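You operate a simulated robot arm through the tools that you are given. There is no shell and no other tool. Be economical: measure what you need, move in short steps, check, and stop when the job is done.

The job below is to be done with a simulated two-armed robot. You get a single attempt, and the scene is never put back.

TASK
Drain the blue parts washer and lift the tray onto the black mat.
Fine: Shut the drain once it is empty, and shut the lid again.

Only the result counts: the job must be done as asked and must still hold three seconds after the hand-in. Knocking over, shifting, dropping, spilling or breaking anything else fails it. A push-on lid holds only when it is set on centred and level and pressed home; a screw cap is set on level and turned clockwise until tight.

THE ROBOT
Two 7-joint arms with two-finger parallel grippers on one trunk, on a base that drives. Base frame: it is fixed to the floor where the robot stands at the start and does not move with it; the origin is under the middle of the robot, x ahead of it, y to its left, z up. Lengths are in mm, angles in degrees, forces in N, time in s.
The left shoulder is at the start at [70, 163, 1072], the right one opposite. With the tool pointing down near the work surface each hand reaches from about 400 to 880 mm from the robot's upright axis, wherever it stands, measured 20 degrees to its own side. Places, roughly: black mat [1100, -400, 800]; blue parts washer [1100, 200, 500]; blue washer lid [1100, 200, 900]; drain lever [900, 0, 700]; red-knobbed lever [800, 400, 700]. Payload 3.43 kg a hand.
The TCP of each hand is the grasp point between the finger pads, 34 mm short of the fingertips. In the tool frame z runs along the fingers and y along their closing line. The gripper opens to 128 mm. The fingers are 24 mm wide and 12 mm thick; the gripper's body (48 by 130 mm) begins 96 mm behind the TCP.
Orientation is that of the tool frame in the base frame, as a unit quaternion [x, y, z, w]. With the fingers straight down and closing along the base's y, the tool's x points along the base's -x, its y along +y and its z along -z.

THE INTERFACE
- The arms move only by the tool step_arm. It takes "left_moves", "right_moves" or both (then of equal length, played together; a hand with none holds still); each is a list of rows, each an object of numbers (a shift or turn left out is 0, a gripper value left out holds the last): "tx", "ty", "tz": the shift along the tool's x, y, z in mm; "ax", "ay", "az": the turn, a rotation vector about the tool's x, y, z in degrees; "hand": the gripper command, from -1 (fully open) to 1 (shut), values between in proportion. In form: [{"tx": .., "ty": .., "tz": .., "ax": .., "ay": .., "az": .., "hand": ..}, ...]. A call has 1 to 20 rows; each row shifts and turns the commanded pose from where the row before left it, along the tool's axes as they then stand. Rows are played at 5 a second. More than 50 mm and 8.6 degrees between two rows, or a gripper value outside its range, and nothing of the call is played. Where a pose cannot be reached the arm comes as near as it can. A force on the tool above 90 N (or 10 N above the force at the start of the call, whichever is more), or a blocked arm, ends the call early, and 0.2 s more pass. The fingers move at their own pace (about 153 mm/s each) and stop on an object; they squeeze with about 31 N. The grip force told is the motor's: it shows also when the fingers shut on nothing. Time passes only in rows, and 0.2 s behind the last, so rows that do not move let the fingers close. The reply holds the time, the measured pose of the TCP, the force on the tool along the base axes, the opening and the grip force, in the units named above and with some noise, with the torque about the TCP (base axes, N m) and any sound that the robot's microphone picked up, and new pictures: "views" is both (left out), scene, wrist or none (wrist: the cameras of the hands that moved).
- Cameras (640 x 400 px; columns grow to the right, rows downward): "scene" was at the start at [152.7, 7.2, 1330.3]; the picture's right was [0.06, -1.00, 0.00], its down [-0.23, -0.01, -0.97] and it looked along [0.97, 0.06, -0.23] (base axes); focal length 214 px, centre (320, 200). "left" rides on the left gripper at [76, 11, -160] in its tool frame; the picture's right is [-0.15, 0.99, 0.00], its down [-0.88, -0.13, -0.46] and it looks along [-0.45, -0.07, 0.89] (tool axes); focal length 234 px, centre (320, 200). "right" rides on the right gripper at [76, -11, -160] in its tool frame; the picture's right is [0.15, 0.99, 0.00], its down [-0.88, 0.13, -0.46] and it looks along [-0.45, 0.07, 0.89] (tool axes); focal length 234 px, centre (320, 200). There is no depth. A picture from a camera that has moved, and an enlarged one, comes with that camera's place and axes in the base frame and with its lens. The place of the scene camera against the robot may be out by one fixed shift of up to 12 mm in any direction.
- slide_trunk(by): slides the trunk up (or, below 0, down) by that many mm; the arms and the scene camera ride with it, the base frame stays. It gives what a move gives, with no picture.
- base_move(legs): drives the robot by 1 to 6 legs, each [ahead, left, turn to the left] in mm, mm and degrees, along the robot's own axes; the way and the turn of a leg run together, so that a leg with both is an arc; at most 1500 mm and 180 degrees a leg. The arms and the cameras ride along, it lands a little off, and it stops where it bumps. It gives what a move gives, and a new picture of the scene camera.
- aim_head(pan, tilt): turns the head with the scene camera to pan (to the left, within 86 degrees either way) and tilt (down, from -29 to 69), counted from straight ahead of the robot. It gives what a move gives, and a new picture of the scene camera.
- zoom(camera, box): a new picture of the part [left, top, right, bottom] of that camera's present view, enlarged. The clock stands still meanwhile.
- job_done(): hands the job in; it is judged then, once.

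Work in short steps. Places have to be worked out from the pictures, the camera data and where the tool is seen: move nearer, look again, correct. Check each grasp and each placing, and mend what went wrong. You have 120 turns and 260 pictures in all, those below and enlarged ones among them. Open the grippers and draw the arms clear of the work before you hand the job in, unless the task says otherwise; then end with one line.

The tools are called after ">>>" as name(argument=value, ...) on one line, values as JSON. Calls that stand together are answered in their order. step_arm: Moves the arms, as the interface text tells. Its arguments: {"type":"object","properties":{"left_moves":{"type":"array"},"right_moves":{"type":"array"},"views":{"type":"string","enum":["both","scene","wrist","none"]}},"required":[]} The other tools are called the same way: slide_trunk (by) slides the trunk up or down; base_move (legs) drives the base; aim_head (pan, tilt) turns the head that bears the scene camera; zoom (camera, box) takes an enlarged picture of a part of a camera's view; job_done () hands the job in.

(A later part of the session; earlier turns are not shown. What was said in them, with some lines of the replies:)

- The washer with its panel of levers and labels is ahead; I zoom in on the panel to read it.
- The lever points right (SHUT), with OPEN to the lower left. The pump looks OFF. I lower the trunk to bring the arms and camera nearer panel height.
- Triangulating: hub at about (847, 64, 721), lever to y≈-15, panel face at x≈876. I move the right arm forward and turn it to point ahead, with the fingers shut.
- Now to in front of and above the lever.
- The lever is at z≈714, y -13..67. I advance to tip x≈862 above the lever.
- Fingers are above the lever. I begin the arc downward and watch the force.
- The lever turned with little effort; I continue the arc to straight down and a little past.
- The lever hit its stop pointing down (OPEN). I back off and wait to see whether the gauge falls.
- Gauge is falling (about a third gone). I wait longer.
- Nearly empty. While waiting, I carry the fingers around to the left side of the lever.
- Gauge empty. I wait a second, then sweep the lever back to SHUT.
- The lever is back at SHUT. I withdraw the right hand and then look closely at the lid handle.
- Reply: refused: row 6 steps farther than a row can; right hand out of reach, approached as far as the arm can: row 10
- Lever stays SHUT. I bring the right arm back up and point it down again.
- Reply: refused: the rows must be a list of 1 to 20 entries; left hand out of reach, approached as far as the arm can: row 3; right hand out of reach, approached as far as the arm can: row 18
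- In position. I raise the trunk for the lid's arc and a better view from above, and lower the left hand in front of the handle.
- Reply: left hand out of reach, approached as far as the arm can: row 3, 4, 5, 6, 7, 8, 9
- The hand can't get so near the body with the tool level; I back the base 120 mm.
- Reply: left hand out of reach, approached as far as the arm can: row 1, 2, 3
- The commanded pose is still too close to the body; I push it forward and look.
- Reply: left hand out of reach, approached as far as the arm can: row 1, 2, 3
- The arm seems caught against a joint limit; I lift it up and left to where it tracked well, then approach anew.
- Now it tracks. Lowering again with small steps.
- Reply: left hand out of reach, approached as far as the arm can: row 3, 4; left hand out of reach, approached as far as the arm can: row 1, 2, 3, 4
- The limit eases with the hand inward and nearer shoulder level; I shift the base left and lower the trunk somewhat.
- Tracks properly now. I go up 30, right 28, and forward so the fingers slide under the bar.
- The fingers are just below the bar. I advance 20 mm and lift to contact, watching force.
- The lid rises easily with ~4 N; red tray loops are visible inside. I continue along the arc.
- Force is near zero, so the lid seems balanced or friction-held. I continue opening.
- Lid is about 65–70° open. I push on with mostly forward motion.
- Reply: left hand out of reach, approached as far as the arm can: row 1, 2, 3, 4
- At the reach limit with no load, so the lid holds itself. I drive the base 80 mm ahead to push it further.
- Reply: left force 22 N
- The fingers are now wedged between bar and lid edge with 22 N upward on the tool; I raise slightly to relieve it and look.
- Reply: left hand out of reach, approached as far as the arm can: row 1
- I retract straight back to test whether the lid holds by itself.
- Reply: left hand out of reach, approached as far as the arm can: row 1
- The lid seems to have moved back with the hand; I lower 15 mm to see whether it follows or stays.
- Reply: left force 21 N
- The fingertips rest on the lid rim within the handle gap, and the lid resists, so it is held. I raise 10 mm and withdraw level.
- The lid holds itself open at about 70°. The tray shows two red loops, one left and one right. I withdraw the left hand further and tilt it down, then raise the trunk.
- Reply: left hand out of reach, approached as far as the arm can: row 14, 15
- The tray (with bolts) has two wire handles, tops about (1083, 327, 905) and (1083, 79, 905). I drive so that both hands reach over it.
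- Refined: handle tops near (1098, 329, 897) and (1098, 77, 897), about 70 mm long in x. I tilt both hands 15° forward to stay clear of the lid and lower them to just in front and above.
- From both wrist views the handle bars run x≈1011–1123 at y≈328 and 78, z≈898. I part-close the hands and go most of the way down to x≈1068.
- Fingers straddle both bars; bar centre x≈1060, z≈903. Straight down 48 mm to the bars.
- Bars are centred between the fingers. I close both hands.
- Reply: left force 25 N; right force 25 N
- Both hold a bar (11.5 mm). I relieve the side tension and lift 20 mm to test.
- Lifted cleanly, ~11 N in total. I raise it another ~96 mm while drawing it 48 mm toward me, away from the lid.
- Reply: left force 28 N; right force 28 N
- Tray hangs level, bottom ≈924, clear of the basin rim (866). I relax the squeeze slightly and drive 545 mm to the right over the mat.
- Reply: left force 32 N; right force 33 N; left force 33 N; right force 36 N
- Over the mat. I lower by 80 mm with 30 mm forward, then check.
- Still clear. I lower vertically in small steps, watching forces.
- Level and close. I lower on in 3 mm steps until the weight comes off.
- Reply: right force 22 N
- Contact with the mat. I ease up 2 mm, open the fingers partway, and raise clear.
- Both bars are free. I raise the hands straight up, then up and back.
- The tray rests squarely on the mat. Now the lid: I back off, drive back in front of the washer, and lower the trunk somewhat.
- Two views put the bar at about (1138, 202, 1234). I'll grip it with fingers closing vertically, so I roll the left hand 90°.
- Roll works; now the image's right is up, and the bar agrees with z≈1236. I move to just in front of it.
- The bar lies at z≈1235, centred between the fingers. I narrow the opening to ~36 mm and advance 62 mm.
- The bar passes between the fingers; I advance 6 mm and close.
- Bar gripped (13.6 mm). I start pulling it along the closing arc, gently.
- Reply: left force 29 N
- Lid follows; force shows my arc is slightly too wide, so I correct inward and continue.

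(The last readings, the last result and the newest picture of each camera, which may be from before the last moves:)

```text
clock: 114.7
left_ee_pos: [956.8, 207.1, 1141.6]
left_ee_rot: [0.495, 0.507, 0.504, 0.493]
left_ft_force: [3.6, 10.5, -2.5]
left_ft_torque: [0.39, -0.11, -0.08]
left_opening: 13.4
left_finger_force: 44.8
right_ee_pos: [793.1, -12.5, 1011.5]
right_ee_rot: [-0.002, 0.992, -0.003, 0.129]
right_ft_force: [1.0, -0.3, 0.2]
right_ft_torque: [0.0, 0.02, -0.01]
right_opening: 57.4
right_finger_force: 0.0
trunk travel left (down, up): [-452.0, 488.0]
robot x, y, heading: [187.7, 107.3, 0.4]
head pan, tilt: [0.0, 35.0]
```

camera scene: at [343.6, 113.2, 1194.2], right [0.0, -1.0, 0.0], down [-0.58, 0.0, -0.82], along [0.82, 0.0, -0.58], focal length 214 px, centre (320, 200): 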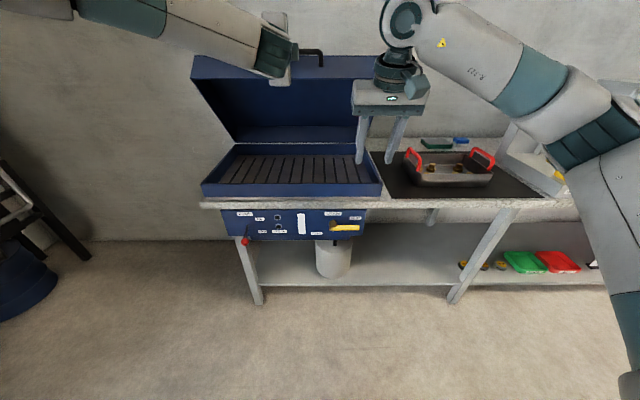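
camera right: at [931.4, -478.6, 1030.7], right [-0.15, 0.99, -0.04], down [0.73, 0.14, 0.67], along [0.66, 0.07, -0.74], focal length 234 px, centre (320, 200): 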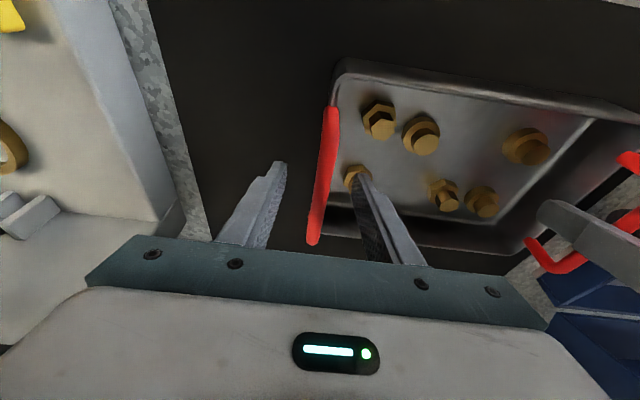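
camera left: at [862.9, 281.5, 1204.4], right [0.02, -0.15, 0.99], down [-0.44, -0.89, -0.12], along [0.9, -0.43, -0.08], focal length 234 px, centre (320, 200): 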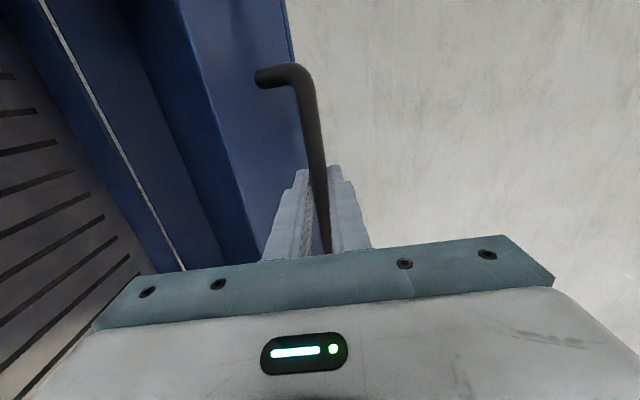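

Forces are small now. Continue the arc.

>>> step_arm(left_moves=[{"tz": -14, "ty": -13.5}, {"tz": -13.5, "ty": -14.3}, {"tz": -12.8, "ty": -15}, {"tz": -12, "ty": -15.6}, {"tz": -11.3, "ty": -16.2}, {"tz": -10.3, "ty": -16.8}, {}])

```text
clock: 116.3
left_ee_pos: [886.4, 207.1, 1049.1]
left_ee_rot: [0.497, 0.508, 0.503, 0.492]
left_ft_force: [7.5, 13.2, -4.6]
left_ft_torque: [0.21, -0.06, 0.51]
left_opening: 13.3
left_finger_force: 45.2
right_ee_pos: [794.4, -12.1, 1011.7]
right_ee_rot: [-0.001, 0.992, -0.003, 0.128]
right_ft_force: [-0.3, -0.2, -0.8]
right_ft_torque: [0.02, 0.0, -0.01]
right_opening: 57.5
right_finger_force: 0.1
trunk travel left (down, up): [-452.0, 488.0]
robot x, y, heading: [188.5, 106.1, -0.0]
head pan, tilt: [0.0, 35.0]
camera scene: at [339.8, 113.6, 1194.8], right [0.0, -1.0, 0.0], down [-0.58, 0.0, -0.82], along [0.82, 0.0, -0.58], focal length 214 px, centre (320, 200)
camera left: at [725.0, 279.8, 1062.1], right [0.01, -0.15, 0.99], down [-0.44, -0.89, -0.13], along [0.9, -0.43, -0.08], focal length 234 px, centre (320, 200)
```

scene: 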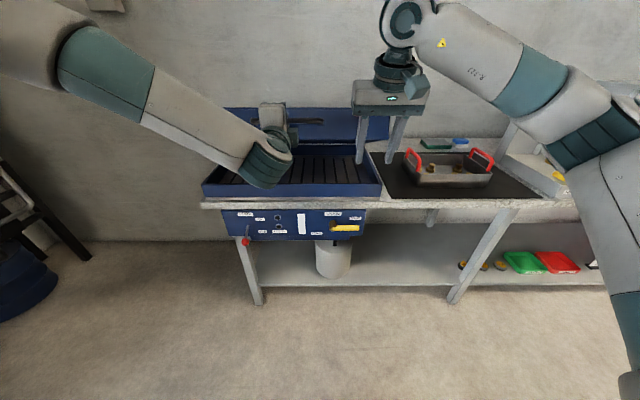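
left: 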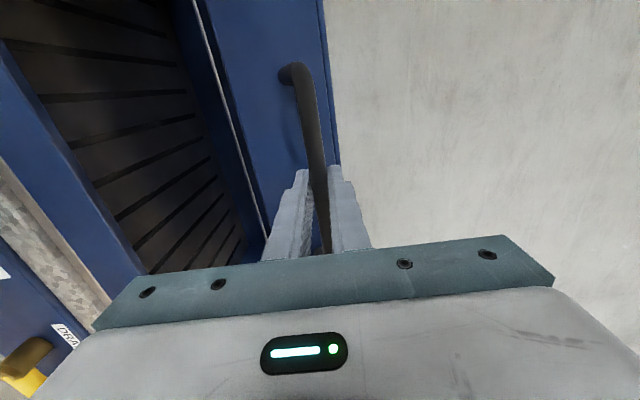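

Good. Continue, with a slight lateral correction.

>>> step_arm(left_moves=[{"tz": -9.4, "ty": -17.3, "tx": 1}, {"tz": -8.5, "ty": -17.8, "tx": 1}, {"tz": -7.5, "ty": -18.2}, {"tz": -6.6, "ty": -18.6}, {}], views="none")

```text
clock: 117.5
left_ee_pos: [853.6, 206.0, 976.5]
left_ee_rot: [0.498, 0.508, 0.502, 0.492]
left_ft_force: [13.4, 8.2, -5.4]
left_ft_torque: [0.07, -0.03, 0.28]
left_opening: 13.6
left_finger_force: 45.6
right_ee_pos: [794.2, -13.5, 1010.7]
right_ee_rot: [-0.001, 0.992, -0.002, 0.128]
right_ft_force: [0.6, 0.2, -0.7]
right_ft_torque: [0.02, -0.03, -0.02]
right_opening: 57.4
right_finger_force: 0.1
trunk travel left (down, up): [-452.0, 488.0]
robot x, y, heading: [189.9, 108.2, 0.3]
head pan, tilt: [0.0, 35.0]
```

>>> step_arm(left_moves=[{"tz": -2.5, "ty": -18.5}, {"tz": -2.5, "ty": -18.5}, {"tz": -2, "ty": -18.5}, {}])

```text
clock: 118.5
left_ee_pos: [839.3, 205.9, 925.1]
left_ee_rot: [0.496, 0.507, 0.504, 0.494]
left_ft_force: [-18.7, 8.6, 1.0]
left_ft_torque: [0.0, -0.06, 0.18]
left_opening: 13.7
left_finger_force: 45.5
right_ee_pos: [789.9, -12.2, 1012.9]
right_ee_rot: [-0.002, 0.991, -0.002, 0.131]
right_ft_force: [-0.6, 1.0, 0.1]
right_ft_torque: [0.01, 0.01, 0.02]
right_opening: 57.5
right_finger_force: 0.2
trunk travel left (down, up): [-452.0, 488.0]
robot x, y, heading: [188.2, 107.9, 0.2]
head pan, tilt: [0.0, 35.0]
camera scene: at [335.1, 112.7, 1195.3], right [0.0, -1.0, 0.0], down [-0.57, 0.0, -0.82], along [0.82, 0.0, -0.57], focal length 214 px, centre (320, 200)
camera left: at [680.5, 279.5, 937.1], right [0.01, -0.15, 0.99], down [-0.44, -0.89, -0.13], along [0.9, -0.43, -0.07], focal length 234 px, centre (320, 200)
```

scene: 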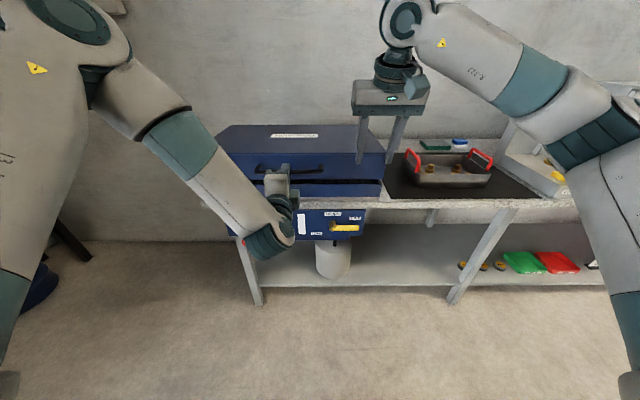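
left: 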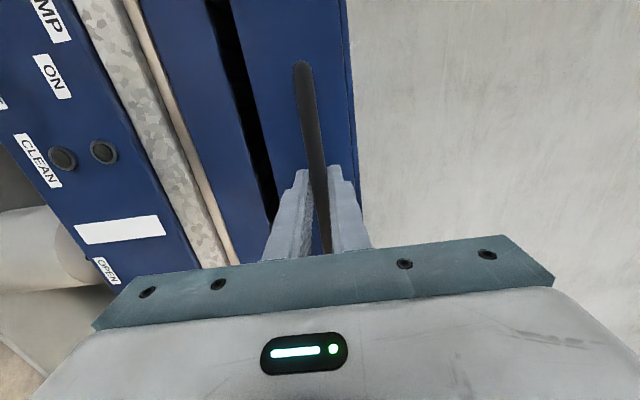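

About 20 mm left. I go down in smaller steps, easing back in x.

>>> step_arm(left_moves=[{"tz": -4, "ty": -8}, {"tz": -1, "ty": -6}, {"ty": -5}, {}], views="wrist")

```text
clock: 119.5
left_ee_pos: [838.5, 206.4, 906.7]
left_ee_rot: [0.495, 0.506, 0.506, 0.494]
left_ft_force: [4.4, 8.5, 14.2]
left_ft_torque: [0.04, -0.26, -0.48]
left_opening: 13.4
left_finger_force: 45.6
right_ee_pos: [791.6, -13.5, 1012.4]
right_ee_rot: [-0.001, 0.991, -0.002, 0.131]
right_ft_force: [0.6, 0.1, 0.7]
right_ft_torque: [-0.01, 0.04, 0.0]
right_opening: 57.5
right_finger_force: 0.0
trunk travel left (down, up): [-452.0, 488.0]
robot x, y, heading: [192.0, 107.5, 0.2]
head pan, tilt: [0.0, 35.0]
camera left: at [678.1, 279.0, 918.6], right [0.0, -0.15, 0.99], down [-0.44, -0.89, -0.13], along [0.9, -0.43, -0.07], focal length 234 px, centre (320, 200)
```

left: 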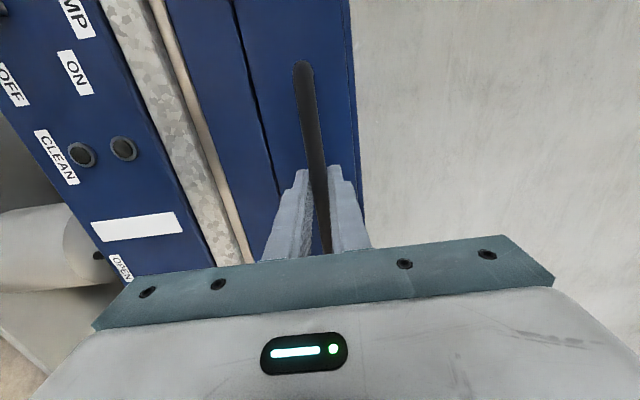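

Seam closed and bearing 14 N. One more small press, then release and withdraw.

>>> step_arm(left_moves=[{"ty": -3}, {}, {"ty": 3}, {"hand": 0.44}, {}, {"tz": -20}, {"tz": -30}, {"tz": -30}, {}])

>>> zoom(camera="scene", box=[190, 110, 400, 241])

```text
clock: 121.5
left_ee_pos: [758.8, 200.5, 904.3]
left_ee_rot: [0.496, 0.508, 0.504, 0.492]
left_ft_force: [-0.3, 0.9, 0.0]
left_ft_torque: [-0.02, 0.01, -0.02]
left_opening: 35.9
left_finger_force: 0.0
right_ee_pos: [792.6, -13.9, 1011.5]
right_ee_rot: [-0.002, 0.992, -0.001, 0.129]
right_ft_force: [0.3, 1.0, 0.3]
right_ft_torque: [0.01, 0.01, -0.01]
right_opening: 58.0
right_finger_force: 0.1
trunk travel left (down, up): [-452.0, 488.0]
robot x, y, heading: [192.5, 111.1, 0.4]
head pan, tilt: [0.0, 35.0]
camera scene: at [338.4, 112.4, 1195.0], right [0.0, -1.0, 0.0], down [-0.57, 0.0, -0.82], along [0.82, 0.0, -0.57], focal length 214 px, centre (320, 200)
camera left: at [598.2, 274.4, 916.2], right [0.01, -0.15, 0.99], down [-0.43, -0.89, -0.13], along [0.9, -0.43, -0.07], focal length 234 px, centre (320, 200)
```

scene: 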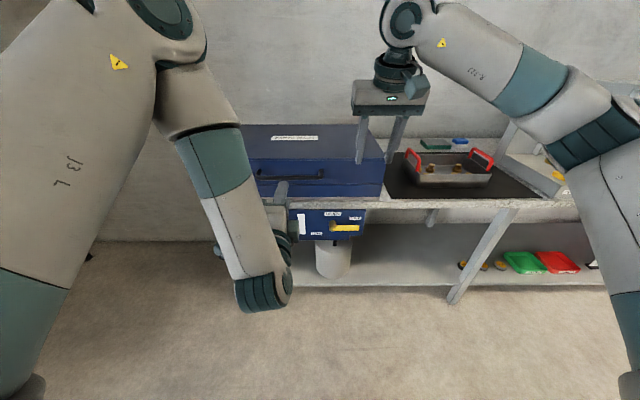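
left: 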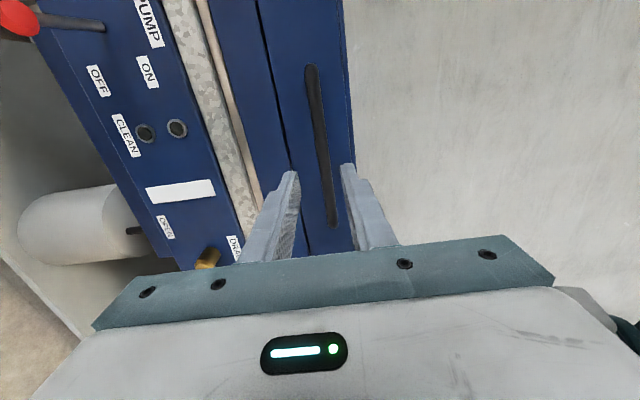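

```text
3.05 times, centred on (295, 176) of scene
camera zoom: at [338.4, 112.4, 1195.0], right [0.0, -1.0, 0.0], down [-0.57, 0.0, -0.82], along [0.82, 0.0, -0.57], focal length 654 px, centre (396, 275)
```

zoom: 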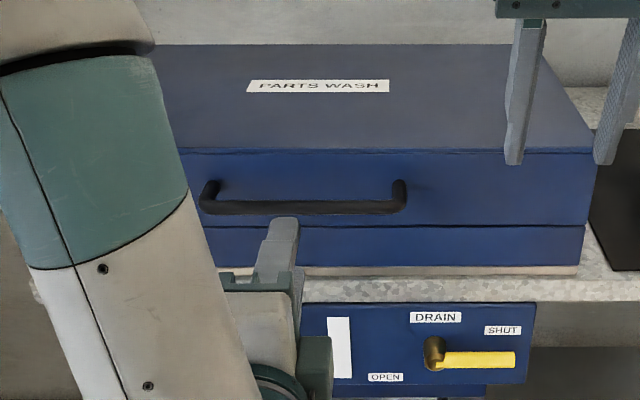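

Lid shut, drain shut. I back the base away so both arms are clear, open the hands and take a final look.

>>> base_move(legs=[[-350, 0, 0]])

>>> step_arm(left_moves=[{"hand": -1}, {}, {}], right_moves=[{"hand": -1}, {}, {}], views="none")

>>> aim_head(pan=-5, tilt=20)

>>> zoom(camera="scene", box=[200, 150, 460, 312])

```text
clock: 123.7
left_ee_pos: [409.0, 198.7, 904.6]
left_ee_rot: [0.495, 0.507, 0.505, 0.492]
left_ft_force: [0.1, -0.3, 0.3]
left_ft_torque: [-0.02, -0.02, 0.0]
left_opening: 35.6
left_finger_force: 0.1
right_ee_pos: [443.9, -15.5, 1012.7]
right_ee_rot: [-0.002, 0.991, -0.001, 0.13]
right_ft_force: [0.2, 0.1, 1.2]
right_ft_torque: [-0.02, 0.01, 0.01]
right_opening: 57.5
right_finger_force: 0.2
trunk travel left (down, up): [-452.0, 488.0]
robot x, y, heading: [-158.1, 106.4, 0.3]
head pan, tilt: [0.0, 35.0]
camera scene: at [-11.9, 110.3, 1195.1], right [0.0, -1.0, 0.0], down [-0.57, 0.0, -0.82], along [0.82, 0.0, -0.57], focal length 214 px, centre (320, 200)
```

scene: 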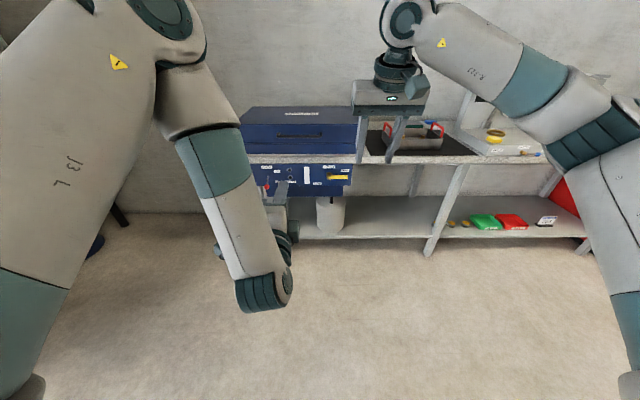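

```text
clock: 124.5
left_ee_pos: [408.7, 198.8, 903.2]
left_ee_rot: [0.496, 0.507, 0.505, 0.492]
left_ft_force: [-0.5, -0.6, -0.4]
left_ft_torque: [0.02, -0.03, -0.02]
left_opening: 127.9
left_finger_force: 0.1
right_ee_pos: [443.2, -14.2, 1012.3]
right_ee_rot: [-0.001, 0.992, -0.002, 0.13]
right_ft_force: [0.4, 0.2, -0.2]
right_ft_torque: [0.0, 0.01, -0.01]
right_opening: 128.0
right_finger_force: 0.2
trunk travel left (down, up): [-452.0, 488.0]
robot x, y, heading: [-157.8, 109.5, 0.3]
head pan, tilt: [0.0, 35.0]
```

```text
clock: 125.3
left_ee_pos: [409.2, 199.2, 904.0]
left_ee_rot: [0.496, 0.507, 0.505, 0.493]
left_ft_force: [-0.1, 0.5, 0.8]
left_ft_torque: [-0.02, -0.01, -0.02]
left_opening: 128.0
left_finger_force: 0.0
right_ee_pos: [442.2, -15.1, 1011.8]
right_ee_rot: [-0.002, 0.992, -0.002, 0.13]
right_ft_force: [-0.6, -0.2, -0.5]
right_ft_torque: [0.0, 0.02, 0.03]
right_opening: 128.1
right_finger_force: 0.1
trunk travel left (down, up): [-452.0, 488.0]
robot x, y, heading: [-156.8, 105.9, 0.4]
head pan, tilt: [-5.0, 20.0]
camera scene: at [-6.4, 102.2, 1218.8], right [-0.08, -1.0, 0.0], down [-0.34, 0.03, -0.94], along [0.94, -0.08, -0.34], focal length 214 px, centre (320, 200)
```

scene: 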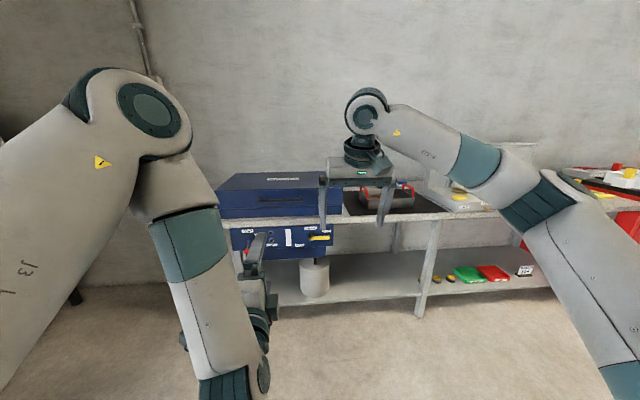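

```text
2.46 times, centred on (330, 231) of scene
camera zoom: at [-6.4, 102.2, 1218.8], right [-0.08, -1.0, 0.0], down [-0.34, 0.03, -0.94], along [0.94, -0.08, -0.34], focal length 528 px, centre (295, 124)
```

zoom: 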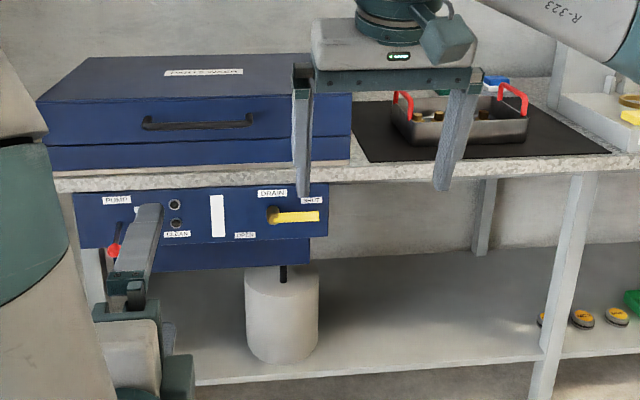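

The gauge reads empty, the drain lever is at SHUT, the lid is closed, the tray with its bolts stands on the mat, and both arms are clear. I hand the job in.

>>> job_done()

```text
The job is handed in.
```

The washer is drained, the drain lever is back at SHUT, the lid is closed, and the tray of bolts is on the black mat.
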